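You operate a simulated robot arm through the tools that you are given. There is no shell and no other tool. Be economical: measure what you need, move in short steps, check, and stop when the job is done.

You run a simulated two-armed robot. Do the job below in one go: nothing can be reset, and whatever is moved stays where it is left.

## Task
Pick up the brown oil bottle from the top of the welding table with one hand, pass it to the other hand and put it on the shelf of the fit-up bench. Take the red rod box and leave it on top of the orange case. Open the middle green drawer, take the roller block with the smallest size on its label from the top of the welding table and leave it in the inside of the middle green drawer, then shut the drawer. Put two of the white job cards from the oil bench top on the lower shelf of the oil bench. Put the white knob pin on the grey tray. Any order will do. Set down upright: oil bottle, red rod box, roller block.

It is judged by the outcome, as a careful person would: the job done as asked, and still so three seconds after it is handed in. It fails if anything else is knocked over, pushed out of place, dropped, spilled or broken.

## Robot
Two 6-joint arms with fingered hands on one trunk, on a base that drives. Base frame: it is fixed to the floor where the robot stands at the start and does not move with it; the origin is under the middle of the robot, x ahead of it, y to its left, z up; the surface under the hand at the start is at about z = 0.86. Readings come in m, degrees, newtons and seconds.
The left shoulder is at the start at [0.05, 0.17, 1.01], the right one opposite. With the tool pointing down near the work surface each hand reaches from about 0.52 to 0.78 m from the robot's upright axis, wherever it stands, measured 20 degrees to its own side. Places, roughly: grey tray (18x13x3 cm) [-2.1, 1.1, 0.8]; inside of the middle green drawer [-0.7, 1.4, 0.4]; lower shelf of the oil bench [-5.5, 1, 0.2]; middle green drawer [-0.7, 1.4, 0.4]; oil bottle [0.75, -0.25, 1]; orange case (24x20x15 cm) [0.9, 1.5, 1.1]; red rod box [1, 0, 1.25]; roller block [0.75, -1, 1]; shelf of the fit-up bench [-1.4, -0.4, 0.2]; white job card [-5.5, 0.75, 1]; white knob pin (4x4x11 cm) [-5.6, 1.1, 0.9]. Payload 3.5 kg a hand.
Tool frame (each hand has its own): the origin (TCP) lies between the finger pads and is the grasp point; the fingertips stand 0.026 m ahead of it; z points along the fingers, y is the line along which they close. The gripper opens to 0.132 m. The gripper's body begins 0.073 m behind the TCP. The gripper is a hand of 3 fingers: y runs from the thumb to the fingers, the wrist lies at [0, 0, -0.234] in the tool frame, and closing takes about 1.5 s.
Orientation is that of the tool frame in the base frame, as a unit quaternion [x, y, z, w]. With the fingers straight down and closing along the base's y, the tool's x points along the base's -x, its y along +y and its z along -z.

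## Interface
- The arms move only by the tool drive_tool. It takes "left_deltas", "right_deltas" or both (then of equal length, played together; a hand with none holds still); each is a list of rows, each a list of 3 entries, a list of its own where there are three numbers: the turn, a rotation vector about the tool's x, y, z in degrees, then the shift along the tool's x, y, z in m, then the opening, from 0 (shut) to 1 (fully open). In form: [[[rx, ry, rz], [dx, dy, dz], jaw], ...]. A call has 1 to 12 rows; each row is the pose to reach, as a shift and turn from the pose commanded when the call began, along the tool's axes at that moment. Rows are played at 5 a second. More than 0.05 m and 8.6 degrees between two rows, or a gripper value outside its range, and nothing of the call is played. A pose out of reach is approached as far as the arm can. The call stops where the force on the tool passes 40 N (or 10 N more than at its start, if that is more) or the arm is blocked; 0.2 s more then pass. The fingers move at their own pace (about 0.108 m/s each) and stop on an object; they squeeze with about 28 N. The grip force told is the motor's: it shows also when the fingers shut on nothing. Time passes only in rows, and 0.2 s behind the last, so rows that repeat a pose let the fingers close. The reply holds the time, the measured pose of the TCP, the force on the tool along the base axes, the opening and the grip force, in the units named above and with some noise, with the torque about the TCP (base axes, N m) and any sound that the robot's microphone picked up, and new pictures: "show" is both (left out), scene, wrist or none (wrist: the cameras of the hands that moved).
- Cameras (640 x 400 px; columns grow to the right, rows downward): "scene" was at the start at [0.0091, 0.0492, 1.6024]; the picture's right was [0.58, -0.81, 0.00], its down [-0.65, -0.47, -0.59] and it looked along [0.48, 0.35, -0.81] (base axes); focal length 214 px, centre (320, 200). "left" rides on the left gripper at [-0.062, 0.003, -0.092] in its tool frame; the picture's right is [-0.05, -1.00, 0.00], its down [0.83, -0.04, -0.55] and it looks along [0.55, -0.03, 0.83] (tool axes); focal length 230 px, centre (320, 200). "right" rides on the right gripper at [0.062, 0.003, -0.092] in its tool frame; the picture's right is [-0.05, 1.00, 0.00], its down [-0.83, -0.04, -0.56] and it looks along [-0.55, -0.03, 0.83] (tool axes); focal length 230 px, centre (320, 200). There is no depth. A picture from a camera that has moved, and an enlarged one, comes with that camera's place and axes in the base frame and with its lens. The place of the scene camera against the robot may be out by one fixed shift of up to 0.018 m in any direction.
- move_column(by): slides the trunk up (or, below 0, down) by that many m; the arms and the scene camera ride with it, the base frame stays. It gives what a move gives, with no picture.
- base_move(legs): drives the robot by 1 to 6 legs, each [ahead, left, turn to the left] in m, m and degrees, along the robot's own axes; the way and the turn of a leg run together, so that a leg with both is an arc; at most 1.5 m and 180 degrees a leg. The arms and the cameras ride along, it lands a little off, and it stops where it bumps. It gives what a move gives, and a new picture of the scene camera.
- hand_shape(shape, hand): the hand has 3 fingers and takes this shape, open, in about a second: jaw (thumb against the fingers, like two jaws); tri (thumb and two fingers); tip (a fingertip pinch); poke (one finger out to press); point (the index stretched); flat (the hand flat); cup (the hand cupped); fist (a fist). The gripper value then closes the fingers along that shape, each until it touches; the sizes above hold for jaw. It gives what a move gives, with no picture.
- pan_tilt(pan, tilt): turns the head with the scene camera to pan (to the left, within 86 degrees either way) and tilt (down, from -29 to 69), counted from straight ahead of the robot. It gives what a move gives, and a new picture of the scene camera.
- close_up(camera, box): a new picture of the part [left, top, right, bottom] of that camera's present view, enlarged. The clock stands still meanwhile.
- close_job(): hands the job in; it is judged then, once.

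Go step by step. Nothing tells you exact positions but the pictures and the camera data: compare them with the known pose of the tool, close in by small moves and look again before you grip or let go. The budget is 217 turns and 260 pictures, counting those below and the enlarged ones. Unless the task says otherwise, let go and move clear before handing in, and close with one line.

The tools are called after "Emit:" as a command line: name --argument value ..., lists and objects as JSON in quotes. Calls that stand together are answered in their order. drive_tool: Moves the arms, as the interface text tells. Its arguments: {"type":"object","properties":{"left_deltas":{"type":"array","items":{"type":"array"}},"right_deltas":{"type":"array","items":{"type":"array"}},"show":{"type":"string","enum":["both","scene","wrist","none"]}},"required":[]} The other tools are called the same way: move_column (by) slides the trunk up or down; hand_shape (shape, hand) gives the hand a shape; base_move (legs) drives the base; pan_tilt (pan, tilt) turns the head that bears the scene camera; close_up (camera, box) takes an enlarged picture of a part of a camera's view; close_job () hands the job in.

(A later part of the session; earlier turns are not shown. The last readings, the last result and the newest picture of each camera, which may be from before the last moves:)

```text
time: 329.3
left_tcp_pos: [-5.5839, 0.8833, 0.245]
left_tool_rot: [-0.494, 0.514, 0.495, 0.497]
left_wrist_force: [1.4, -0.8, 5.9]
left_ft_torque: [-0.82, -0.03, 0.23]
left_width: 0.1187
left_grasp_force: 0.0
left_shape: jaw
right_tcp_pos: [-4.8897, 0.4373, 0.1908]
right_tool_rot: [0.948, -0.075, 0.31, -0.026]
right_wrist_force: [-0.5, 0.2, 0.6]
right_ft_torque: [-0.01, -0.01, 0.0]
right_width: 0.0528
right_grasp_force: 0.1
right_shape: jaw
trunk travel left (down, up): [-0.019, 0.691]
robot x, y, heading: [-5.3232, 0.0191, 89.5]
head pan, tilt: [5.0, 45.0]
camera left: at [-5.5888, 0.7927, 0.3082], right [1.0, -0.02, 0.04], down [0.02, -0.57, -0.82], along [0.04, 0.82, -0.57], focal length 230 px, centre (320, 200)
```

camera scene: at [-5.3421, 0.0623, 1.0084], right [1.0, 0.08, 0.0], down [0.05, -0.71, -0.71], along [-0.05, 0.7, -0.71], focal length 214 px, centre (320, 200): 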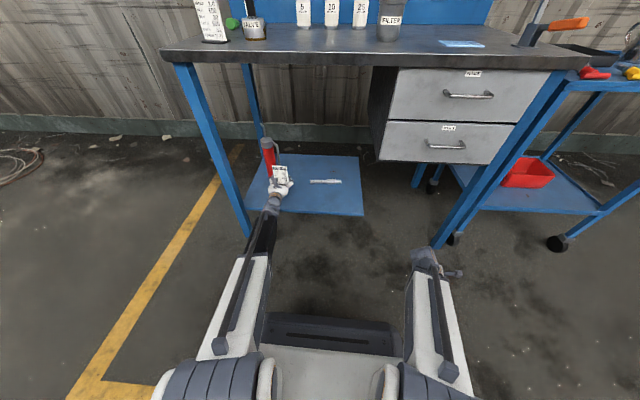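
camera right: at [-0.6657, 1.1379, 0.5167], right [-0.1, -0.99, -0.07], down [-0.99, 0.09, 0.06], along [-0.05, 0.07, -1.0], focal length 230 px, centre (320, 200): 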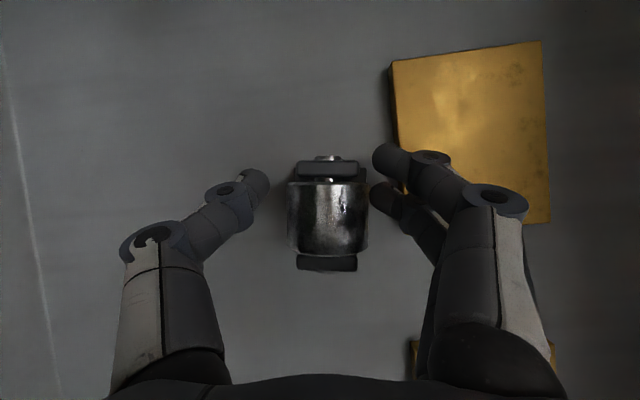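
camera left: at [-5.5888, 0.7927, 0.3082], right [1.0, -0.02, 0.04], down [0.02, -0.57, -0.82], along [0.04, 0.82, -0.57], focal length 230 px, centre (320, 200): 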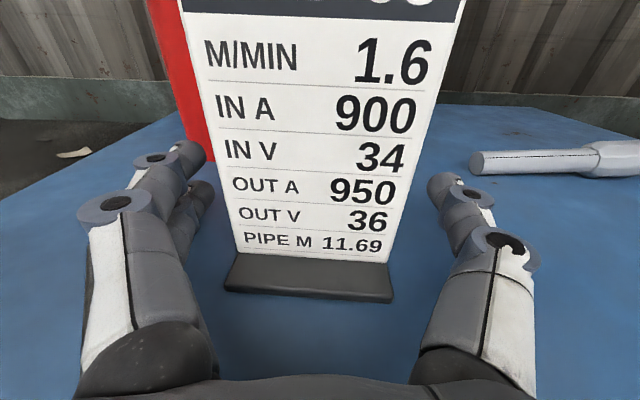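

The card stands on the shelf. I lift 1 cm and withdraw.

Emit:
drive_tool --left_deltas '[[[0, 0, 0], [-0.008, 0, 0], 0.9], [[0, 0, 0], [-0.012, 0, -0.01], 0.9]]' --show "none"

Emit:
base_move --legs '[[-0.5, 0, 0]]'

```text
time: 329.9
left_tcp_pos: [-5.5851, 0.8714, 0.259]
left_tool_rot: [-0.494, 0.513, 0.496, 0.497]
left_wrist_force: [0.3, 0.9, -0.7]
left_ft_torque: [-0.03, 0.0, -0.03]
left_width: 0.119
left_grasp_force: 0.1
left_shape: jaw
right_tcp_pos: [-4.8898, 0.438, 0.1919]
right_tool_rot: [0.947, -0.075, 0.31, -0.026]
right_wrist_force: [-0.7, -0.6, 0.6]
right_ft_torque: [-0.01, 0.0, -0.01]
right_width: 0.0528
right_grasp_force: 0.1
right_shape: jaw
trunk travel left (down, up): [-0.019, 0.691]
robot x, y, heading: [-5.3233, 0.0136, 89.4]
head pan, tilt: [5.0, 45.0]
```

```text
time: 332.8
left_tcp_pos: [-5.5884, 0.3791, 0.2597]
left_tool_rot: [-0.494, 0.513, 0.496, 0.497]
left_wrist_force: [-0.3, 0.1, -0.6]
left_ft_torque: [0.01, -0.02, 0.02]
left_width: 0.1183
left_grasp_force: 0.0
left_shape: jaw
right_tcp_pos: [-4.8953, -0.0563, 0.1903]
right_tool_rot: [0.947, -0.075, 0.31, -0.026]
right_wrist_force: [0.6, -0.2, 0.7]
right_ft_torque: [0.03, 0.0, 0.02]
right_width: 0.0532
right_grasp_force: 0.1
right_shape: jaw
trunk travel left (down, up): [-0.019, 0.691]
robot x, y, heading: [-5.3282, -0.4771, 89.3]
head pan, tilt: [5.0, 45.0]
camera scene: at [-5.3474, -0.431, 1.0084], right [1.0, 0.08, 0.0], down [0.05, -0.71, -0.71], along [-0.05, 0.7, -0.71], focal length 214 px, centre (320, 200)
```

scene: 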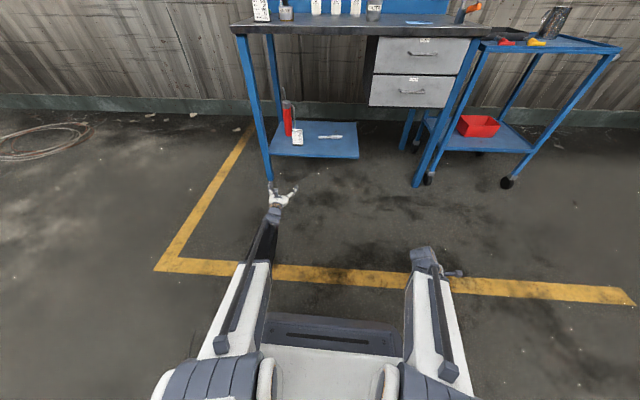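

Card JOB 63 stands on the shelf. Now JOB 57: I rise, shift left and look.

Emit:
move_column --by 0.4

Emit:
move_column --by 0.18

Emit:
drive_tool --left_deltas '[[[0, 0, 0], [-0.04, 0, 0], 1], [[0, 0, 0], [-0.08, 0, 0], 1], [[0, 0, 0], [-0.12, 0, 0], 1], [[0, 0, 0], [-0.165, 0, 0], 1]]' --show "none"

Emit:
base_move --legs '[[0.2, 0.1, 0]]'

Emit:
close_up --camera "left" --box '[0, 0, 640, 400]'

```text
time: 336.6
left_tcp_pos: [-5.5903, 0.3796, 0.659]
left_tool_rot: [-0.494, 0.513, 0.496, 0.497]
left_wrist_force: [-0.4, 0.4, -0.2]
left_ft_torque: [-0.02, -0.03, 0.0]
left_width: 0.1188
left_grasp_force: 0.0
left_shape: jaw
right_tcp_pos: [-4.8947, -0.0568, 0.5908]
right_tool_rot: [0.947, -0.076, 0.31, -0.026]
right_wrist_force: [0.2, 0.1, -0.1]
right_ft_torque: [-0.01, -0.01, 0.01]
right_width: 0.0529
right_grasp_force: 0.1
right_shape: jaw
trunk travel left (down, up): [-0.419, 0.291]
robot x, y, heading: [-5.3269, -0.4774, 89.3]
head pan, tilt: [5.0, 45.0]
```

```text
time: 338.6
left_tcp_pos: [-5.5902, 0.3791, 0.8385]
left_tool_rot: [-0.494, 0.513, 0.496, 0.497]
left_wrist_force: [0.1, 0.4, 0.6]
left_ft_torque: [0.0, 0.0, 0.06]
left_width: 0.1183
left_grasp_force: 0.0
left_shape: jaw
right_tcp_pos: [-4.8948, -0.0567, 0.7719]
right_tool_rot: [0.947, -0.075, 0.31, -0.026]
right_wrist_force: [1.2, 0.1, -0.2]
right_ft_torque: [0.0, -0.01, 0.01]
right_width: 0.0527
right_grasp_force: 0.0
right_shape: jaw
trunk travel left (down, up): [-0.599, 0.111]
robot x, y, heading: [-5.3314, -0.4797, 89.4]
head pan, tilt: [5.0, 45.0]
```

```text
time: 339.6
left_tcp_pos: [-5.5901, 0.3819, 1.0021]
left_tool_rot: [-0.494, 0.514, 0.495, 0.497]
left_wrist_force: [0.7, 0.2, 0.1]
left_ft_torque: [0.02, 0.01, 0.01]
left_width: 0.1319
left_grasp_force: 0.1
left_shape: jaw
right_tcp_pos: [-4.8946, -0.0547, 0.7713]
right_tool_rot: [0.947, -0.075, 0.311, -0.027]
right_wrist_force: [-0.2, 1.0, 0.2]
right_ft_torque: [0.0, 0.0, 0.0]
right_width: 0.0528
right_grasp_force: 0.0
right_shape: jaw
trunk travel left (down, up): [-0.599, 0.111]
robot x, y, heading: [-5.327, -0.4779, 89.5]
head pan, tilt: [5.0, 45.0]
```

```text
time: 341.3
left_tcp_pos: [-5.6884, 0.5874, 1.001]
left_tool_rot: [-0.495, 0.512, 0.496, 0.497]
left_wrist_force: [-0.9, -0.2, 0.0]
left_ft_torque: [-0.02, 0.0, 0.01]
left_width: 0.132
left_grasp_force: 0.0
left_shape: jaw
right_tcp_pos: [-4.994, 0.1496, 0.771]
right_tool_rot: [0.947, -0.076, 0.31, -0.025]
right_wrist_force: [0.1, -0.3, 0.0]
right_ft_torque: [0.01, 0.01, -0.01]
right_width: 0.053
right_grasp_force: 0.0
right_shape: jaw
trunk travel left (down, up): [-0.599, 0.111]
robot x, y, heading: [-5.4268, -0.2762, 89.3]
head pan, tilt: [5.0, 45.0]
camera scene: at [-5.4461, -0.225, 1.5884], right [1.0, 0.08, 0.0], down [0.05, -0.71, -0.71], along [-0.05, 0.7, -0.71], focal length 214 px, centre (320, 200)
```

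scene: 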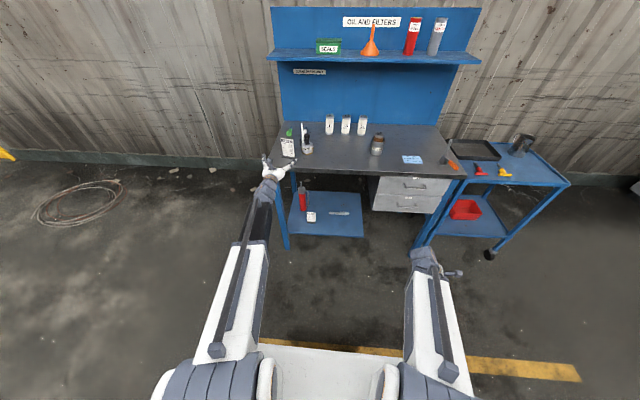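

```text
1.00 times, centred on (320, 200) of left (not enlarged: the box is as wide or as high as the picture)
camera zoom: at [-5.6932, 0.497, 1.0645], right [1.0, -0.02, 0.04], down [0.02, -0.57, -0.82], along [0.04, 0.82, -0.57], focal length 230 px, centre (320, 200)
```

zoom: 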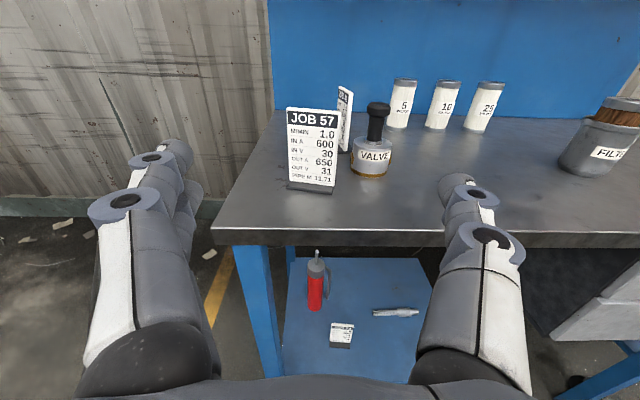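

JOB 57 is centred at ≈(-5.694, 0.823), turned about 17°. I yaw the hand to match and move to a pre-grasp.

Emit:
drive_tool --left_deltas '[[[6, 0, 0], [0, 0.015, 0.037], 1], [[12, 0, 0], [0, 0.03, 0.075], 1], [[17, 0, 0], [0, 0.044, 0.112], 1], [[17, 0, 0], [0, 0.044, 0.112], 1]]' --show "none"

Emit:
move_column --by -0.085

Emit:
close_up --camera "left" --box '[0, 0, 640, 400]'

```text
time: 342.3
left_tcp_pos: [-5.7194, 0.6614, 1.0063]
left_tool_rot: [-0.415, 0.581, 0.413, 0.565]
left_wrist_force: [-0.2, -0.1, 0.6]
left_ft_torque: [-0.02, -0.01, -0.01]
left_width: 0.1317
left_grasp_force: 0.1
left_shape: jaw
left hand out of reach, approached as far as the arm can: row 3, 4
right_tcp_pos: [-4.993, 0.149, 0.7707]
right_tool_rot: [0.947, -0.075, 0.31, -0.026]
right_wrist_force: [0.4, 0.7, 0.0]
right_ft_torque: [-0.02, 0.0, 0.01]
right_width: 0.0531
right_grasp_force: 0.0
right_shape: jaw
trunk travel left (down, up): [-0.599, 0.111]
robot x, y, heading: [-5.4259, -0.2756, 89.4]
head pan, tilt: [5.0, 45.0]
```

```text
time: 343.6
left_tcp_pos: [-5.7188, 0.6608, 0.9216]
left_tool_rot: [-0.415, 0.58, 0.414, 0.565]
left_wrist_force: [0.2, -0.2, 0.2]
left_ft_torque: [0.02, 0.01, -0.04]
left_width: 0.1318
left_grasp_force: 0.0
left_shape: jaw
right_tcp_pos: [-4.993, 0.149, 0.685]
right_tool_rot: [0.947, -0.076, 0.31, -0.026]
right_wrist_force: [0.0, -0.2, 0.6]
right_ft_torque: [-0.01, 0.01, 0.0]
right_width: 0.0528
right_grasp_force: 0.1
right_shape: jaw
trunk travel left (down, up): [-0.514, 0.196]
robot x, y, heading: [-5.4281, -0.2719, 89.2]
head pan, tilt: [5.0, 45.0]
```

```text
1.00 times, centred on (320, 200) of left (not enlarged: the box is as wide or as high as the picture)
camera zoom: at [-5.7509, 0.5759, 0.9853], right [0.95, -0.31, 0.04], down [-0.15, -0.55, -0.82], along [0.28, 0.77, -0.57], focal length 230 px, centre (320, 200)
```

zoom: 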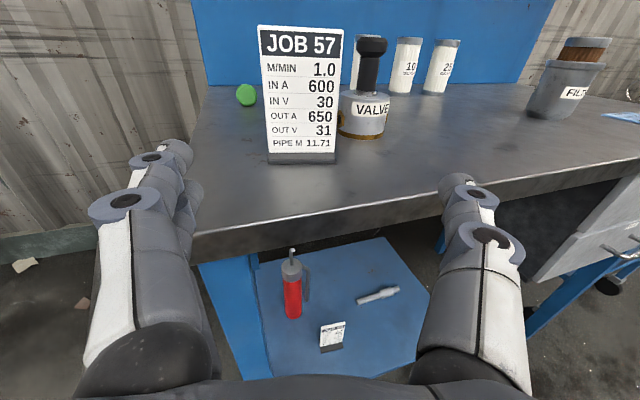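

The card now faces squarely. I drive the base (0.163 fwd, 0.032 right) to bring it between the fingers.

Emit:
base_move --legs '[[0.163, -0.031, 0]]'

Emit:
close_up --camera "left" --box '[0, 0, 640, 400]'

```text
time: 345.0
left_tcp_pos: [-5.6855, 0.8268, 0.9219]
left_tool_rot: [-0.415, 0.58, 0.414, 0.565]
left_wrist_force: [0.2, 0.3, -0.3]
left_ft_torque: [-0.01, -0.03, 0.0]
left_width: 0.1318
left_grasp_force: 0.2
left_shape: jaw
right_tcp_pos: [-4.9594, 0.3146, 0.6862]
right_tool_rot: [0.947, -0.075, 0.31, -0.025]
right_wrist_force: [-0.7, -0.1, 0.1]
right_ft_torque: [-0.01, 0.02, -0.02]
right_width: 0.0532
right_grasp_force: 0.0
right_shape: jaw
trunk travel left (down, up): [-0.514, 0.196]
robot x, y, heading: [-5.398, -0.1074, 89.3]
head pan, tilt: [5.0, 45.0]
camera scene: at [-5.4131, -0.0592, 1.5034], right [1.0, 0.08, 0.0], down [0.05, -0.71, -0.71], along [-0.05, 0.7, -0.71], focal length 214 px, centre (320, 200)
```

scene: 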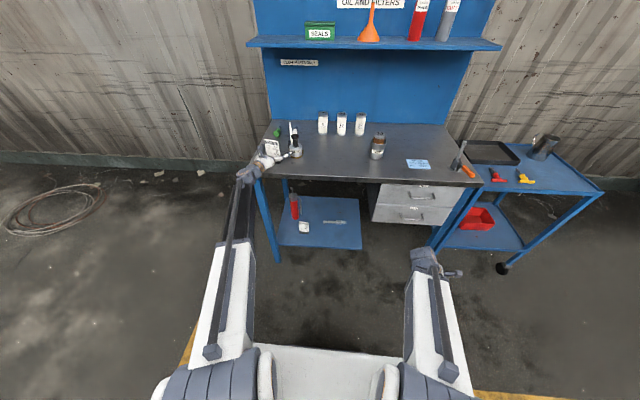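

```text
1.00 times, centred on (320, 200) of left (not enlarged: the box is as wide or as high as the picture)
camera zoom: at [-5.7178, 0.7425, 0.9851], right [0.95, -0.31, 0.04], down [-0.15, -0.55, -0.82], along [0.28, 0.77, -0.57], focal length 230 px, centre (320, 200)
```

zoom: 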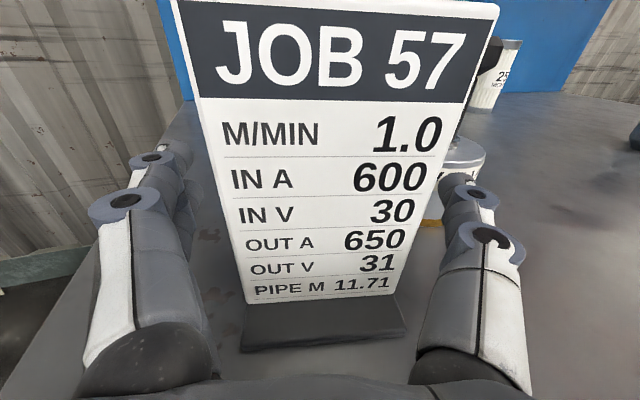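

Slightly deep; I ease back 1.5 cm, lower 8 mm and close.

Emit:
drive_tool --left_deltas '[[[0, 0, 0], [0.004, 0, -0.008], 1], [[0, 0, 0], [0.008, 0, -0.015], 0.7], [[0, 0, 0], [0.008, 0, -0.015], 0.4], [[0, 0, 0], [0.008, 0, -0.015], 0.2], [[0, 0, 0], [0.008, 0, -0.015], 0], [[0, 0, 0], [0.008, 0, -0.015], 0], [[0, 0, 0], [0.008, 0, -0.015], 0], [[0, 0, 0], [0.008, 0, -0.015], 0]]' --show "none"

Emit:
move_column --by 0.06

Emit:
close_up --camera "left" --box '[0, 0, 640, 400]'

```text
time: 346.8
left_tcp_pos: [-5.692, 0.8139, 0.9138]
left_tool_rot: [-0.416, 0.58, 0.415, 0.565]
left_wrist_force: [-0.3, -0.1, -1.3]
left_ft_torque: [0.04, 0.01, 0.03]
left_width: 0.041
left_grasp_force: 27.8
left_shape: jaw
right_tcp_pos: [-4.9599, 0.3151, 0.686]
right_tool_rot: [0.947, -0.076, 0.31, -0.026]
right_wrist_force: [0.5, -0.1, -0.2]
right_ft_torque: [-0.01, 0.01, 0.01]
right_width: 0.053
right_grasp_force: 0.1
right_shape: jaw
trunk travel left (down, up): [-0.514, 0.196]
robot x, y, heading: [-5.3971, -0.1112, 89.1]
head pan, tilt: [5.0, 45.0]
```

```text
time: 347.8
left_tcp_pos: [-5.6908, 0.8127, 0.9737]
left_tool_rot: [-0.416, 0.581, 0.415, 0.564]
left_wrist_force: [0.5, 0.2, -1.1]
left_ft_torque: [0.01, 0.01, 0.0]
left_width: 0.041
left_grasp_force: 27.3
left_shape: jaw
right_tcp_pos: [-4.9597, 0.3145, 0.7465]
right_tool_rot: [0.948, -0.075, 0.31, -0.026]
right_wrist_force: [-0.9, -0.4, -0.5]
right_ft_torque: [0.03, -0.02, 0.0]
right_width: 0.0526
right_grasp_force: 0.2
right_shape: jaw
trunk travel left (down, up): [-0.574, 0.136]
robot x, y, heading: [-5.3925, -0.1093, 89.4]
head pan, tilt: [5.0, 45.0]
```

```text
1.00 times, centred on (320, 200) of left (not enlarged: the box is as wide or as high as the picture)
camera zoom: at [-5.7222, 0.7279, 1.0376], right [0.95, -0.31, 0.04], down [-0.15, -0.55, -0.82], along [0.28, 0.77, -0.57], focal length 230 px, centre (320, 200)
```

zoom: 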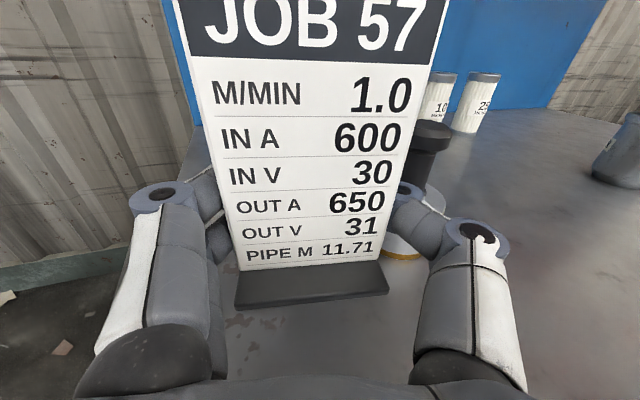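

Gripped and lifted. I back off, straighten the hand and lower for the shelf.

Emit:
base_move --legs '[[-0.45, 0, 0]]'

Emit:
drive_tool --left_deltas '[[[-6, 0, 0], [0.03, -0.01, -0.02], 0], [[-12, 0, 0], [0.06, -0.02, -0.04], 0], [[-17, 0, 0], [0.09, -0.03, -0.06], 0], [[-17, 0, 0], [0.11, -0.03, -0.06], 0]]' --show "none"

Emit:
move_column --by -0.4

Emit:
move_column --by -0.155

Emit:
base_move --legs '[[0, -0.3, 0]]'

Emit:
close_up --camera "left" --box '[0, 0, 640, 400]'

```text
time: 350.5
left_tcp_pos: [-5.7036, 0.356, 0.9743]
left_tool_rot: [-0.418, 0.579, 0.417, 0.562]
left_wrist_force: [-0.2, 0.0, -0.9]
left_ft_torque: [0.03, -0.05, 0.03]
left_width: 0.0412
left_grasp_force: 28.4
left_shape: jaw
right_tcp_pos: [-4.9693, -0.1327, 0.7455]
right_tool_rot: [0.948, -0.071, 0.31, -0.028]
right_wrist_force: [-0.5, -0.4, 1.0]
right_ft_torque: [-0.01, 0.01, 0.0]
right_width: 0.053
right_grasp_force: 0.0
right_shape: jaw
trunk travel left (down, up): [-0.574, 0.136]
robot x, y, heading: [-5.3994, -0.562, 89.5]
head pan, tilt: [5.0, 45.0]
camera scene: at [-5.4168, -0.5117, 1.5635], right [1.0, 0.09, 0.0], down [0.06, -0.7, -0.71], along [-0.06, 0.7, -0.71], focal length 214 px, centre (320, 200)
```

scene: 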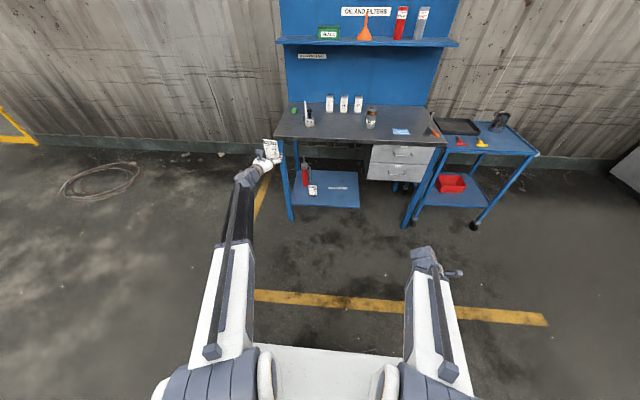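

```text
time: 351.5
left_tcp_pos: [-5.6951, 0.2907, 0.8649]
left_tool_rot: [-0.497, 0.51, 0.498, 0.494]
left_wrist_force: [0.9, 0.5, -0.8]
left_ft_torque: [0.0, 0.03, 0.02]
left_width: 0.0409
left_grasp_force: 28.3
left_shape: jaw
right_tcp_pos: [-4.9684, -0.1326, 0.7454]
right_tool_rot: [0.948, -0.071, 0.31, -0.028]
right_wrist_force: [-1.2, 0.1, 0.3]
right_ft_torque: [0.01, 0.03, -0.03]
right_width: 0.0527
right_grasp_force: 0.1
right_shape: jaw
trunk travel left (down, up): [-0.574, 0.136]
robot x, y, heading: [-5.4006, -0.5605, 89.8]
head pan, tilt: [5.0, 45.0]
```

```text
time: 355.4
left_tcp_pos: [-5.6941, 0.2892, 0.465]
left_tool_rot: [-0.496, 0.511, 0.497, 0.495]
left_wrist_force: [0.0, -0.5, 0.8]
left_ft_torque: [0.0, 0.01, 0.01]
left_width: 0.0409
left_grasp_force: 27.6
left_shape: jaw
right_tcp_pos: [-4.9679, -0.1327, 0.3461]
right_tool_rot: [0.948, -0.072, 0.31, -0.027]
right_wrist_force: [0.5, -0.1, 0.9]
right_ft_torque: [-0.01, -0.02, 0.04]
right_width: 0.053
right_grasp_force: 0.1
right_shape: jaw
trunk travel left (down, up): [-0.174, 0.536]
robot x, y, heading: [-5.3981, -0.5595, 89.7]
head pan, tilt: [5.0, 45.0]
```

```text
time: 357.2
left_tcp_pos: [-5.6935, 0.2892, 0.3106]
left_tool_rot: [-0.496, 0.511, 0.497, 0.495]
left_wrist_force: [-0.3, 0.7, -0.6]
left_ft_torque: [0.02, -0.04, 0.03]
left_width: 0.041
left_grasp_force: 28.6
left_shape: jaw
right_tcp_pos: [-4.9678, -0.1331, 0.1914]
right_tool_rot: [0.947, -0.072, 0.311, -0.027]
right_wrist_force: [0.4, 0.1, -0.2]
right_ft_torque: [0.02, 0.02, -0.04]
right_width: 0.0529
right_grasp_force: 0.0
right_shape: jaw
trunk travel left (down, up): [-0.019, 0.691]
robot x, y, heading: [-5.3978, -0.5593, 89.9]
head pan, tilt: [5.0, 45.0]
```

```text
time: 359.2
left_tcp_pos: [-5.4081, 0.2863, 0.3098]
left_tool_rot: [-0.5, 0.507, 0.501, 0.491]
left_wrist_force: [0.5, -0.7, -0.5]
left_ft_torque: [-0.01, 0.01, -0.01]
left_width: 0.0409
left_grasp_force: 27.9
left_shape: jaw
right_tcp_pos: [-4.6755, -0.1247, 0.1907]
right_tool_rot: [0.948, -0.065, 0.31, -0.029]
right_wrist_force: [0.0, 0.6, 0.1]
right_ft_torque: [0.01, -0.01, 0.0]
right_width: 0.0528
right_grasp_force: 0.0
right_shape: jaw
trunk travel left (down, up): [-0.019, 0.691]
robot x, y, heading: [-5.1006, -0.5546, 90.9]
head pan, tilt: [5.0, 45.0]
camera scene: at [-5.1185, -0.5101, 1.0084], right [0.99, 0.1, 0.0], down [0.07, -0.7, -0.71], along [-0.07, 0.7, -0.71], focal length 214 px, centre (320, 200)
```

scene: 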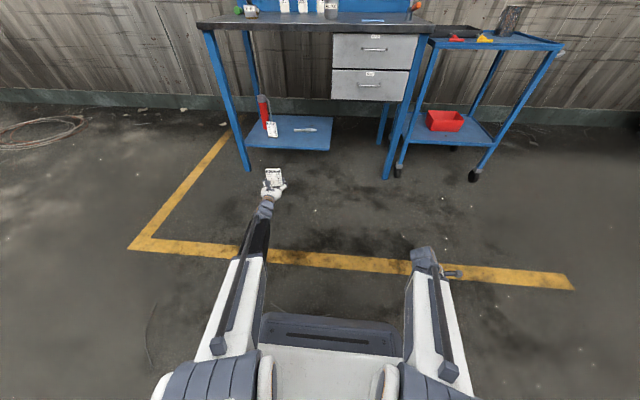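

```text
1.00 times, centred on (320, 200) of left (not enlarged: the box is as wide or as high as the picture)
camera zoom: at [-5.4099, 0.1958, 0.3729], right [1.0, 0.0, 0.04], down [0.03, -0.57, -0.82], along [0.02, 0.82, -0.57], focal length 230 px, centre (320, 200)
```

zoom: 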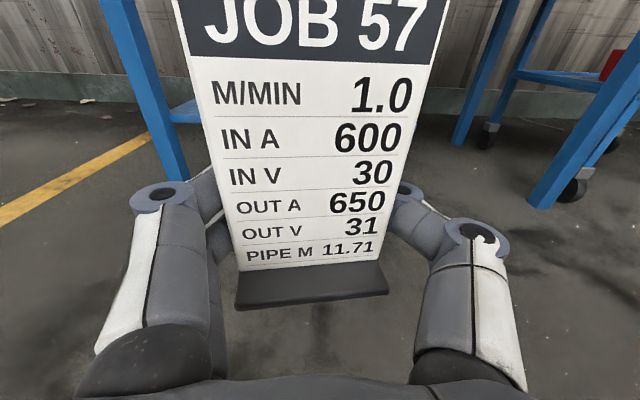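

Emit:
base_move --legs '[[0, -0.035, 0], [0.58, 0, 0]]'

Emit:
drive_tool --left_deltas '[[[0, 0, 0], [0.02, 0, 0], 0], [[0, 0, 0], [0.035, 0, 0], 0], [[0, 0, 0], [0.043, 0, 0], 0], [[0, 0, 0], [0.049, 0, 0], 0], [[0, 0, 0], [0.055, 0, 0], 0], [[0, 0, 0], [0.06, 0, 0], 0], [[0, 0, 0], [0.064, 0, 0], 0]]' --show "wrist"

```text
time: 363.0
left_tcp_pos: [-5.3916, 0.8711, 0.3106]
left_tool_rot: [-0.503, 0.505, 0.504, 0.488]
left_wrist_force: [-0.5, -0.5, -0.6]
left_ft_torque: [-0.03, 0.03, 0.0]
left_width: 0.0407
left_grasp_force: 28.2
left_shape: jaw
right_tcp_pos: [-4.6556, 0.467, 0.1915]
right_tool_rot: [0.948, -0.059, 0.31, -0.031]
right_wrist_force: [0.0, 0.2, -0.6]
right_ft_torque: [0.01, 0.0, 0.0]
right_width: 0.053
right_grasp_force: 0.0
right_shape: jaw
trunk travel left (down, up): [-0.019, 0.691]
robot x, y, heading: [-5.0741, 0.0305, 91.4]
head pan, tilt: [5.0, 45.0]
camera scene: at [-5.0944, 0.0775, 1.0084], right [0.99, 0.11, 0.0], down [0.08, -0.7, -0.71], along [-0.08, 0.7, -0.71], focal length 214 px, centre (320, 200)
```

scene: 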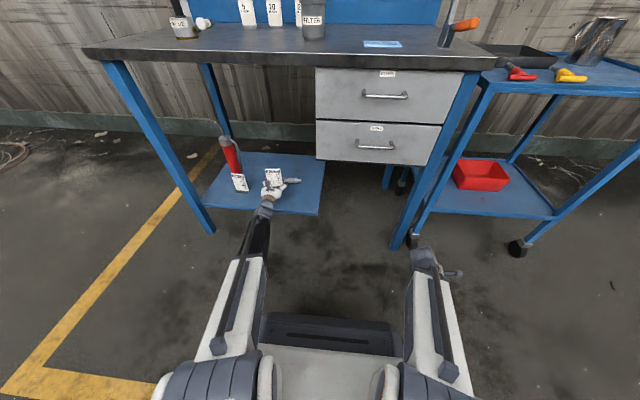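

```text
time: 364.6
left_tcp_pos: [-5.3921, 0.8695, 0.2528]
left_tool_rot: [-0.5, 0.502, 0.506, 0.491]
left_wrist_force: [-2.1, 3.3, 26.9]
left_ft_torque: [-0.27, -0.01, -0.01]
left_width: 0.0407
left_grasp_force: 28.1
left_shape: jaw
right_tcp_pos: [-4.655, 0.468, 0.192]
right_tool_rot: [0.949, -0.059, 0.309, -0.033]
right_wrist_force: [0.9, -0.3, -0.2]
right_ft_torque: [0.02, 0.02, 0.0]
right_width: 0.0531
right_grasp_force: 0.0
right_shape: jaw
trunk travel left (down, up): [-0.019, 0.691]
robot x, y, heading: [-5.0758, 0.0335, 91.3]
head pan, tilt: [5.0, 45.0]
camera left: at [-5.3938, 0.779, 0.3148], right [1.0, 0.01, 0.03], down [0.04, -0.56, -0.83], along [0.01, 0.83, -0.56], focal length 230 px, centre (320, 200)
```

left: 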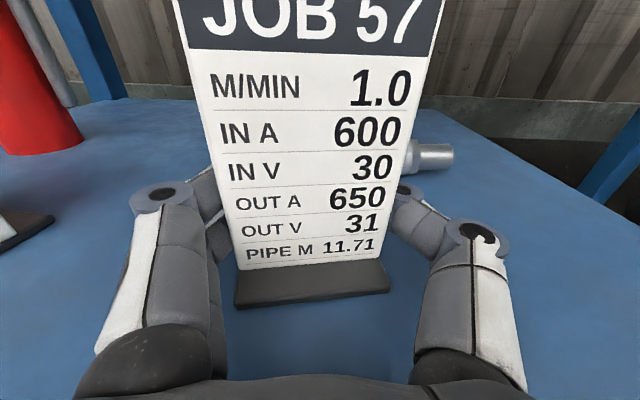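

Contact with the shelf, clear of the other card. I release and withdraw.

Emit:
drive_tool --left_deltas '[[[0, 0, 0], [-0.003, 0, 0], 0], [[0, 0, 0], [-0.003, 0, 0], 0.36], [[0, 0, 0], [-0.003, 0, 0], 0.5], [[0, 0, 0], [-0.003, 0, 0], 0.7], [[0, 0, 0], [-0.003, 0, 0], 0.85], [[0, 0, 0], [-0.003, 0, 0], 0.85], [[0, 0, 0], [-0.012, 0, 0], 0.85], [[0, 0, 0], [-0.015, 0, -0.02], 0.85], [[0, 0, 0], [-0.015, 0, -0.05], 0.85]]' --show "none"

Emit:
base_move --legs '[[-0.5, 0, 0]]'

Emit:
move_column --by 0.4

Emit:
move_column --by 0.29

Emit:
close_up --camera "scene" --box '[160, 60, 420, 260]'

```text
time: 366.6
left_tcp_pos: [-5.3923, 0.8203, 0.2644]
left_tool_rot: [-0.503, 0.504, 0.504, 0.489]
left_wrist_force: [0.5, -0.9, 0.5]
left_ft_torque: [0.02, 0.0, -0.02]
left_width: 0.1118
left_grasp_force: 0.0
left_shape: jaw
right_tcp_pos: [-4.6553, 0.467, 0.1902]
right_tool_rot: [0.949, -0.059, 0.309, -0.031]
right_wrist_force: [0.7, 0.1, -0.2]
right_ft_torque: [-0.02, -0.02, 0.02]
right_width: 0.053
right_grasp_force: 0.2
right_shape: jaw
trunk travel left (down, up): [-0.019, 0.691]
robot x, y, heading: [-5.0765, 0.029, 91.1]
head pan, tilt: [5.0, 45.0]
```

```text
time: 369.5
left_tcp_pos: [-5.382, 0.326, 0.2636]
left_tool_rot: [-0.504, 0.503, 0.505, 0.487]
left_wrist_force: [0.7, 0.2, -0.5]
left_ft_torque: [0.02, -0.01, -0.02]
left_width: 0.1121
left_grasp_force: 0.0
left_shape: jaw
right_tcp_pos: [-4.6444, -0.0239, 0.1904]
right_tool_rot: [0.949, -0.058, 0.309, -0.031]
right_wrist_force: [-0.1, -0.4, -0.6]
right_ft_torque: [-0.05, 0.02, 0.0]
right_width: 0.0531
right_grasp_force: 0.0
right_shape: jaw
trunk travel left (down, up): [-0.019, 0.691]
robot x, y, heading: [-5.0651, -0.4588, 91.3]
head pan, tilt: [5.0, 45.0]
camera scene: at [-5.0821, -0.4158, 1.0084], right [0.99, 0.11, 0.0], down [0.08, -0.7, -0.71], along [-0.08, 0.7, -0.71], focal length 214 px, centre (320, 200)
```

scene: 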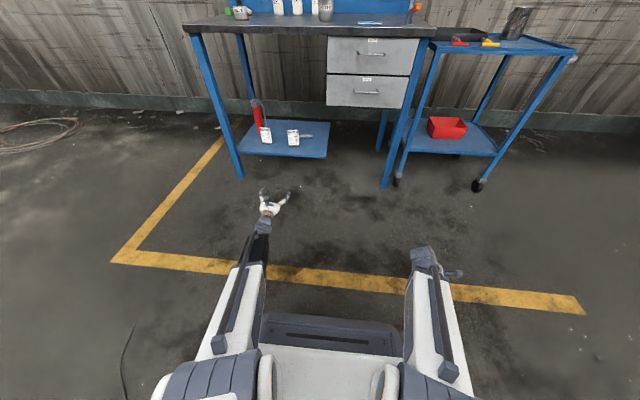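

```text
time: 373.3
left_tcp_pos: [-5.3827, 0.3266, 0.6647]
left_tool_rot: [-0.504, 0.504, 0.505, 0.487]
left_wrist_force: [1.5, -0.8, -0.3]
left_ft_torque: [0.0, 0.04, 0.01]
left_width: 0.1121
left_grasp_force: 0.2
left_shape: jaw
right_tcp_pos: [-4.6449, -0.0245, 0.5905]
right_tool_rot: [0.949, -0.057, 0.309, -0.033]
right_wrist_force: [0.0, -0.2, -0.4]
right_ft_torque: [0.04, 0.01, -0.01]
right_width: 0.053
right_grasp_force: 0.1
right_shape: jaw
trunk travel left (down, up): [-0.419, 0.291]
robot x, y, heading: [-5.0589, -0.4609, 91.6]
head pan, tilt: [5.0, 45.0]
```

```text
time: 376.2
left_tcp_pos: [-5.3817, 0.3259, 0.9531]
left_tool_rot: [-0.504, 0.504, 0.505, 0.487]
left_wrist_force: [0.2, 0.1, -0.2]
left_ft_torque: [-0.01, -0.01, 0.01]
left_width: 0.112
left_grasp_force: 0.2
left_shape: jaw
right_tcp_pos: [-4.6439, -0.0249, 0.881]
right_tool_rot: [0.949, -0.057, 0.31, -0.033]
right_wrist_force: [0.1, 0.1, -0.1]
right_ft_torque: [0.02, -0.04, 0.02]
right_width: 0.0529
right_grasp_force: 0.0
right_shape: jaw
trunk travel left (down, up): [-0.709, 0.001]
robot x, y, heading: [-5.0651, -0.4633, 91.6]
head pan, tilt: [5.0, 45.0]
```

```text
2.00 times, centred on (290, 160) of scene
camera zoom: at [-5.0821, -0.4157, 1.6984], right [0.99, 0.11, 0.0], down [0.08, -0.7, -0.71], along [-0.08, 0.7, -0.71], focal length 429 px, centre (380, 280)
```

zoom: 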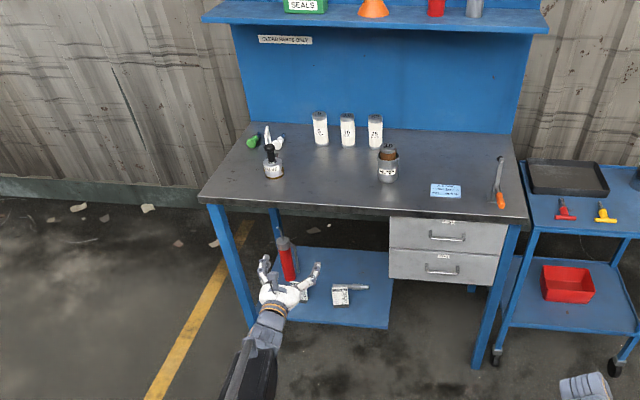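

Both cards stand on the lower shelf. Now the white knob pin: I zoom in on it.

Emit:
close_up --camera "scene" --box '[210, 105, 290, 165]'

```text
6.67 times, centred on (250, 135) of scene
camera zoom: at [-5.0821, -0.4157, 1.6984], right [0.99, 0.11, 0.0], down [0.08, -0.7, -0.71], along [-0.08, 0.7, -0.71], focal length 1430 px, centre (787, 633)
```

zoom: 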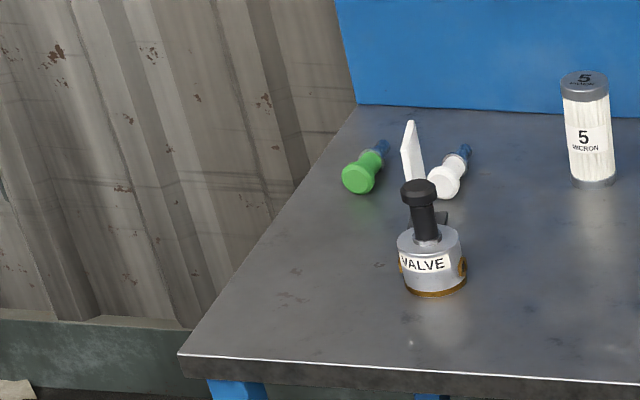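

The pin lies with its knob towards me, beside a third card. I turn the left hand to point down and rise.

Emit:
drive_tool --left_deltas '[[[0, 8.2, 0], [-0.02, 0, -0.01], 1], [[0, 16.4, 0], [-0.04, 0, -0.02], 1], [[0, 24.6, 0], [-0.06, 0, -0.03], 1], [[0, 32.8, 0], [-0.08, 0, -0.04], 1], [[0, 41, 0], [-0.1, 0, -0.05], 1], [[0, 49.2, 0], [-0.12, 0, -0.06], 1], [[0, 57.4, 0], [-0.14, 0, -0.07], 1], [[0, 65.6, 0], [-0.16, 0, -0.07], 1], [[0, 73.8, 0], [-0.18, 0, -0.07], 1], [[0, 82, 0], [-0.2, 0, -0.07], 1], [[0, 90, 0], [-0.2, 0, -0.07], 1]]' --show "none"

Emit:
base_move --legs '[[0.4, 0.25, 0], [0.32, 0, 0]]'

Emit:
close_up --camera "left" --box '[0, 0, 640, 400]'

```text
time: 378.6
left_tcp_pos: [-5.3739, 0.2425, 1.1512]
left_tool_rot: [0.713, -0.701, -0.002, 0.01]
left_wrist_force: [-0.4, 0.0, -0.3]
left_ft_torque: [-0.02, -0.02, -0.02]
left_width: 0.1319
left_grasp_force: 0.1
left_shape: jaw
left hand out of reach, approached as far as the arm can: row 11
right_tcp_pos: [-4.6451, -0.0246, 0.8807]
right_tool_rot: [0.948, -0.057, 0.31, -0.032]
right_wrist_force: [0.2, -0.3, 0.3]
right_ft_torque: [0.01, 0.05, -0.04]
right_width: 0.053
right_grasp_force: 0.2
right_shape: jaw
trunk travel left (down, up): [-0.709, 0.001]
robot x, y, heading: [-5.0637, -0.4629, 91.4]
head pan, tilt: [5.0, 45.0]
```

```text
time: 383.3
left_tcp_pos: [-5.6415, 0.9587, 1.1519]
left_tool_rot: [0.711, -0.703, -0.002, 0.009]
left_wrist_force: [1.1, 0.8, -0.6]
left_ft_torque: [0.02, -0.02, -0.02]
left_width: 0.1319
left_grasp_force: 0.0
left_shape: jaw
right_tcp_pos: [-4.9108, 0.6781, 0.8835]
right_tool_rot: [0.947, -0.066, 0.313, -0.022]
right_wrist_force: [-8.7, -19.7, 15.2]
right_ft_torque: [0.32, 0.0, 0.2]
right_width: 0.0418
right_grasp_force: 0.1
right_shape: jaw
trunk travel left (down, up): [-0.709, 0.001]
robot x, y, heading: [-5.3321, 0.2521, 91.3]
head pan, tilt: [5.0, 45.0]
stopped in leg 2: the force on the tool passed its limit at 45 N (the readings are from after the stop); the commanded pose is now the measured one
camera scene: at [-5.3544, 0.2965, 1.6985], right [0.99, 0.11, 0.0], down [0.08, -0.7, -0.71], along [-0.07, 0.7, -0.71], focal length 214 px, centre (320, 200)
```

scene: 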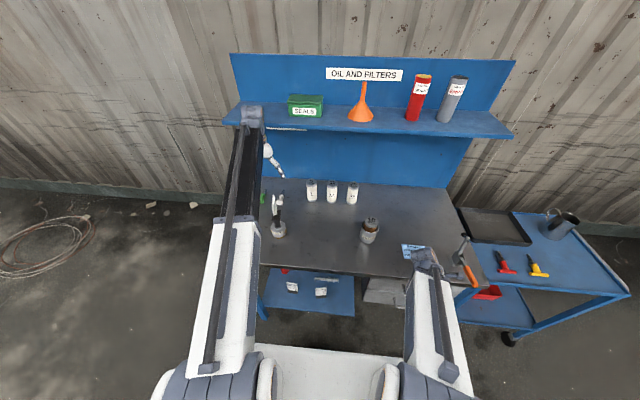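

```text
1.00 times, centred on (320, 200) of left (not enlarged: the box is as wide or as high as the picture)
camera zoom: at [-5.6444, 1.0218, 1.2445], right [1.0, 0.06, -0.02], down [0.06, -0.83, 0.56], along [0.02, -0.56, -0.83], focal length 230 px, centre (320, 200)
```

zoom: 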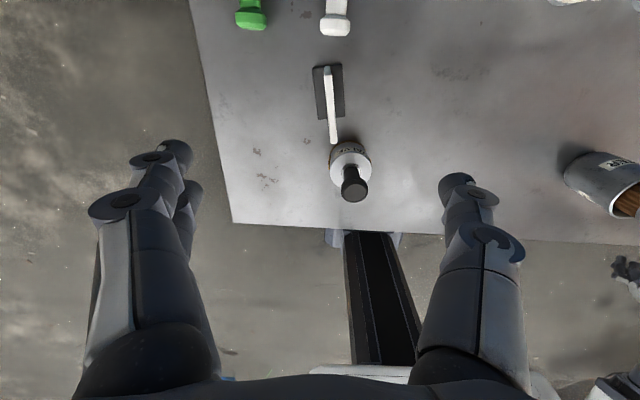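

My right hand touched the bench front edge. I back off, raise the right arm well above the bench, and look again.

Emit:
base_move --legs '[[-0.12, 0, 0]]'

Emit:
drive_tool --right_deltas '[[[0, 0, 0], [0.02, 0.01, -0.04], 0.4], [[0, 0, 0], [0.04, 0.02, -0.08], 0.4], [[0, 0, 0], [0.06, 0.03, -0.12], 0.4], [[0, 0, 0], [0.08, 0.04, -0.16], 0.4], [[0, 0, 0], [0.1, 0.05, -0.2], 0.4], [[0, 0, 0], [0.11, 0.05, -0.23], 0.4]]' --show "none"

Emit:
close_up --camera "scene" --box '[220, 120, 560, 330]'

```text
time: 384.5
left_tcp_pos: [-5.6387, 0.84, 1.1526]
left_tool_rot: [0.711, -0.703, -0.002, 0.009]
left_wrist_force: [-0.6, -0.3, 0.0]
left_ft_torque: [0.01, 0.02, 0.0]
left_width: 0.132
left_grasp_force: 0.1
left_shape: jaw
right_tcp_pos: [-4.9058, 0.562, 0.8822]
right_tool_rot: [0.948, -0.064, 0.312, -0.023]
right_wrist_force: [-0.3, 0.1, 0.5]
right_ft_torque: [0.02, 0.0, 0.02]
right_width: 0.0524
right_grasp_force: 0.0
right_shape: jaw
trunk travel left (down, up): [-0.709, 0.001]
robot x, y, heading: [-5.3309, 0.1329, 91.2]
head pan, tilt: [5.0, 45.0]
camera scene: at [-5.3497, 0.1781, 1.6985], right [0.99, 0.11, 0.0], down [0.08, -0.7, -0.71], along [-0.08, 0.7, -0.71], focal length 214 px, centre (320, 200)
```

scene: 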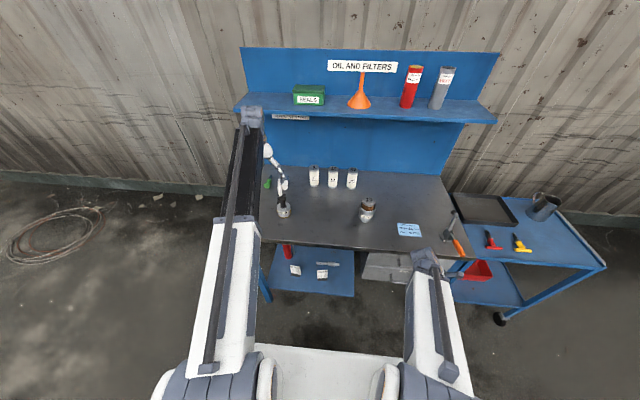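

```text
time: 385.9
left_tcp_pos: [-5.639, 0.841, 1.1517]
left_tool_rot: [0.712, -0.703, -0.002, 0.011]
left_wrist_force: [-0.1, -0.2, 0.2]
left_ft_torque: [0.01, -0.01, 0.01]
left_width: 0.132
left_grasp_force: 0.1
left_shape: jaw
right_tcp_pos: [-5.0341, 0.6089, 1.0804]
right_tool_rot: [0.944, -0.078, 0.319, -0.027]
right_wrist_force: [0.1, 0.5, 0.0]
right_ft_torque: [0.0, 0.02, 0.0]
right_width: 0.0524
right_grasp_force: 0.0
right_shape: jaw
right hand out of reach, approached as far as the arm can: row 1, 2, 3, 4, 5, 6
trunk travel left (down, up): [-0.709, 0.001]
robot x, y, heading: [-5.3274, 0.1366, 91.1]
head pan, tilt: [5.0, 45.0]
```

```text
1.88 times, centred on (390, 225) of scene
camera zoom: at [-5.3504, 0.1796, 1.6984], right [0.99, 0.11, 0.0], down [0.08, -0.7, -0.71], along [-0.08, 0.7, -0.71], focal length 404 px, centre (188, 153)
```

zoom: 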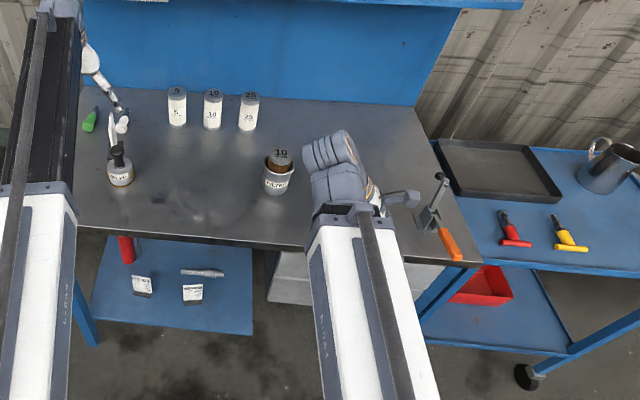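

Right arm is now clear. I advance 13 cm, lower the left hand 13 cm and look.

Emit:
base_move --legs '[[0.135, -0.006, 0]]'

Emit:
drive_tool --left_deltas '[[[0, 0, 0], [0, 0, 0.045], 1], [[0, 0, 0], [0, 0, 0.09], 0.9], [[0, 0, 0], [0, 0, 0.125], 0.8], [[0, 0, 0], [0, 0, 0.125], 0.8]]' --show "wrist"

```text
time: 387.2
left_tcp_pos: [-5.6383, 0.978, 1.1502]
left_tool_rot: [0.713, -0.701, -0.002, 0.01]
left_wrist_force: [0.1, -0.1, 0.5]
left_ft_torque: [-0.03, -0.03, 0.0]
left_width: 0.132
left_grasp_force: 0.1
left_shape: jaw
right_tcp_pos: [-5.0328, 0.7493, 1.0781]
right_tool_rot: [0.945, -0.076, 0.318, -0.026]
right_wrist_force: [-0.6, 0.4, -0.3]
right_ft_torque: [-0.01, -0.01, -0.02]
right_width: 0.0525
right_grasp_force: 0.1
right_shape: jaw
trunk travel left (down, up): [-0.709, 0.001]
robot x, y, heading: [-5.3279, 0.2685, 91.7]
head pan, tilt: [5.0, 45.0]
camera scene: at [-5.347, 0.3198, 1.6984], right [0.99, 0.11, 0.0], down [0.08, -0.7, -0.71], along [-0.08, 0.7, -0.71], focal length 214 px, centre (320, 200)
```

scene: 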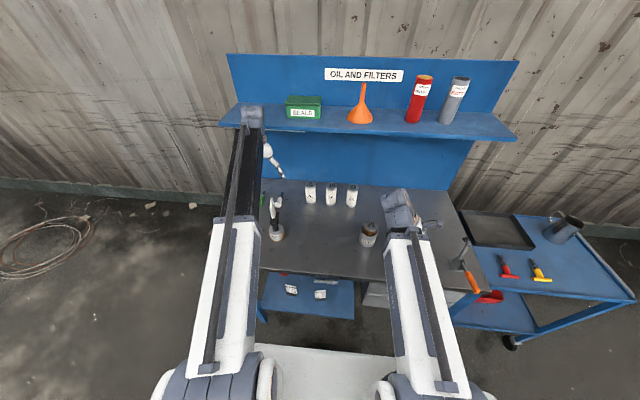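

```text
time: 388.2
left_tcp_pos: [-5.6417, 0.9764, 1.0242]
left_tool_rot: [0.713, -0.701, -0.002, 0.011]
left_wrist_force: [0.1, 0.3, 0.3]
left_ft_torque: [0.0, 0.02, -0.02]
left_width: 0.1058
left_grasp_force: 0.1
left_shape: jaw
right_tcp_pos: [-5.0326, 0.7462, 1.0782]
right_tool_rot: [0.945, -0.076, 0.318, -0.027]
right_wrist_force: [0.0, 0.6, 0.6]
right_ft_torque: [0.0, 0.02, -0.06]
right_width: 0.0525
right_grasp_force: 0.0
right_shape: jaw
trunk travel left (down, up): [-0.709, 0.001]
robot x, y, heading: [-5.331, 0.2709, 91.5]
head pan, tilt: [5.0, 45.0]
camera left: at [-5.6457, 1.0405, 1.1168], right [1.0, 0.07, -0.02], down [0.07, -0.82, 0.56], along [0.02, -0.56, -0.83], focal length 230 px, centre (320, 200)
```

left: 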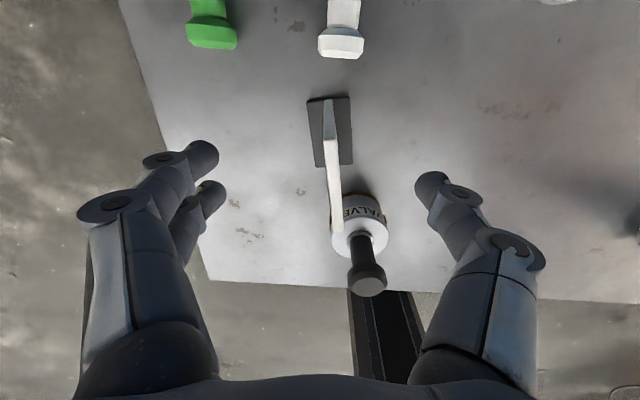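

The knob is at ≈(-5.634, 1.045). I move diagonally over it and down, stopping just above for a look.

Emit:
drive_tool --left_deltas '[[[0, 0, 0], [-0.03, -0.004, 0.025], 0.75], [[0, 0, 0], [-0.06, -0.008, 0.05], 0.7], [[0, 0, 0], [-0.082, -0.01, 0.075], 0.65], [[0, 0, 0], [-0.082, -0.01, 0.1], 0.65], [[0, 0, 0], [-0.082, -0.01, 0.115], 0.65], [[0, 0, 0], [-0.082, -0.01, 0.115], 0.65]]' --show "wrist"

```text
time: 389.6
left_tcp_pos: [-5.623, 0.9957, 0.9155]
left_tool_rot: [0.712, -0.702, -0.003, 0.009]
left_wrist_force: [-0.5, -0.1, -0.3]
left_ft_torque: [0.01, 0.0, 0.02]
left_width: 0.0864
left_grasp_force: 0.1
left_shape: jaw
left hand out of reach, approached as far as the arm can: row 1, 2, 3, 4, 5, 6
right_tcp_pos: [-5.0325, 0.7477, 1.0785]
right_tool_rot: [0.944, -0.076, 0.319, -0.027]
right_wrist_force: [0.3, -1.3, 0.3]
right_ft_torque: [0.0, 0.01, 0.0]
right_width: 0.0527
right_grasp_force: 0.0
right_shape: jaw
trunk travel left (down, up): [-0.709, 0.001]
robot x, y, heading: [-5.3287, 0.2707, 91.5]
head pan, tilt: [5.0, 45.0]
camera left: at [-5.6257, 1.0591, 1.0077], right [1.0, 0.07, -0.02], down [0.07, -0.82, 0.56], along [0.02, -0.56, -0.83], focal length 230 px, centre (320, 200)
```

left: 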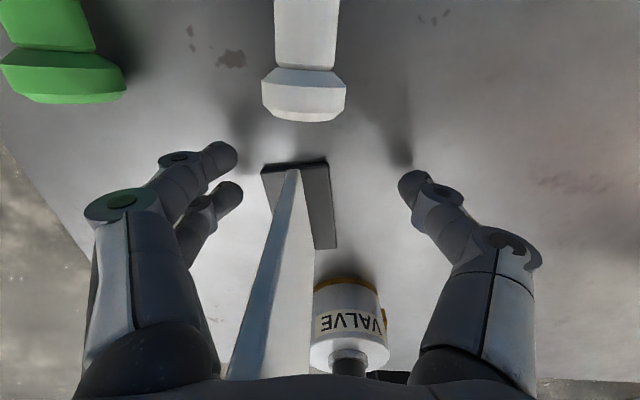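

The arm is at its reach limit; I use the base for the last 6 cm (and 1.2 cm left).

Emit:
base_move --legs '[[0.058, 0.011, 0]]'

Emit:
close_up --camera "left" --box '[0, 0, 640, 400]'

```text
time: 390.6
left_tcp_pos: [-5.635, 1.0546, 0.9155]
left_tool_rot: [0.712, -0.702, -0.003, 0.01]
left_wrist_force: [1.0, 0.5, -0.4]
left_ft_torque: [0.01, -0.01, 0.01]
left_width: 0.0861
left_grasp_force: 0.0
left_shape: jaw
right_tcp_pos: [-5.0449, 0.8068, 1.0788]
right_tool_rot: [0.944, -0.076, 0.319, -0.027]
right_wrist_force: [0.4, -0.5, -1.2]
right_ft_torque: [-0.01, -0.04, 0.0]
right_width: 0.0527
right_grasp_force: 0.0
right_shape: jaw
trunk travel left (down, up): [-0.709, 0.001]
robot x, y, heading: [-5.3371, 0.3263, 91.1]
head pan, tilt: [5.0, 45.0]
camera scene: at [-5.3599, 0.3782, 1.6984], right [0.99, 0.11, 0.0], down [0.08, -0.7, -0.71], along [-0.08, 0.7, -0.71], focal length 214 px, centre (320, 200)
```

scene: 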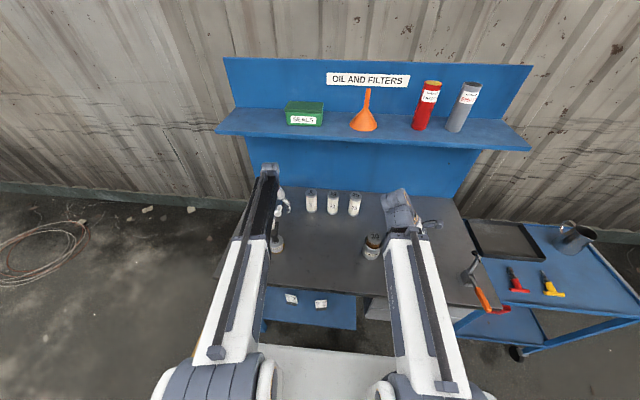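

```text
1.00 times, centred on (320, 200) of left (not enlarged: the box is as wide or as high as the picture)
camera zoom: at [-5.6382, 1.1186, 1.0071], right [1.0, 0.07, -0.02], down [0.07, -0.82, 0.56], along [0.02, -0.56, -0.83], focal length 230 px, centre (320, 200)
```

zoom: 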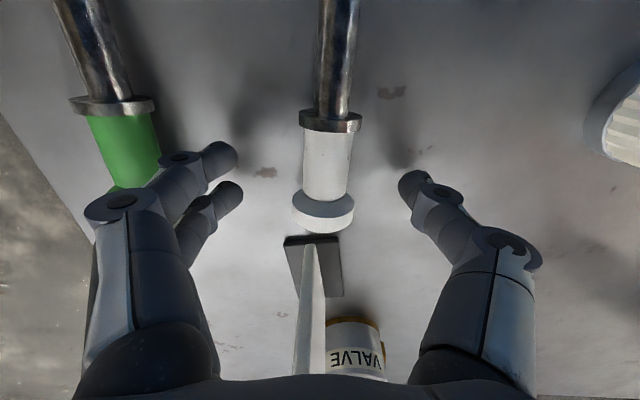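

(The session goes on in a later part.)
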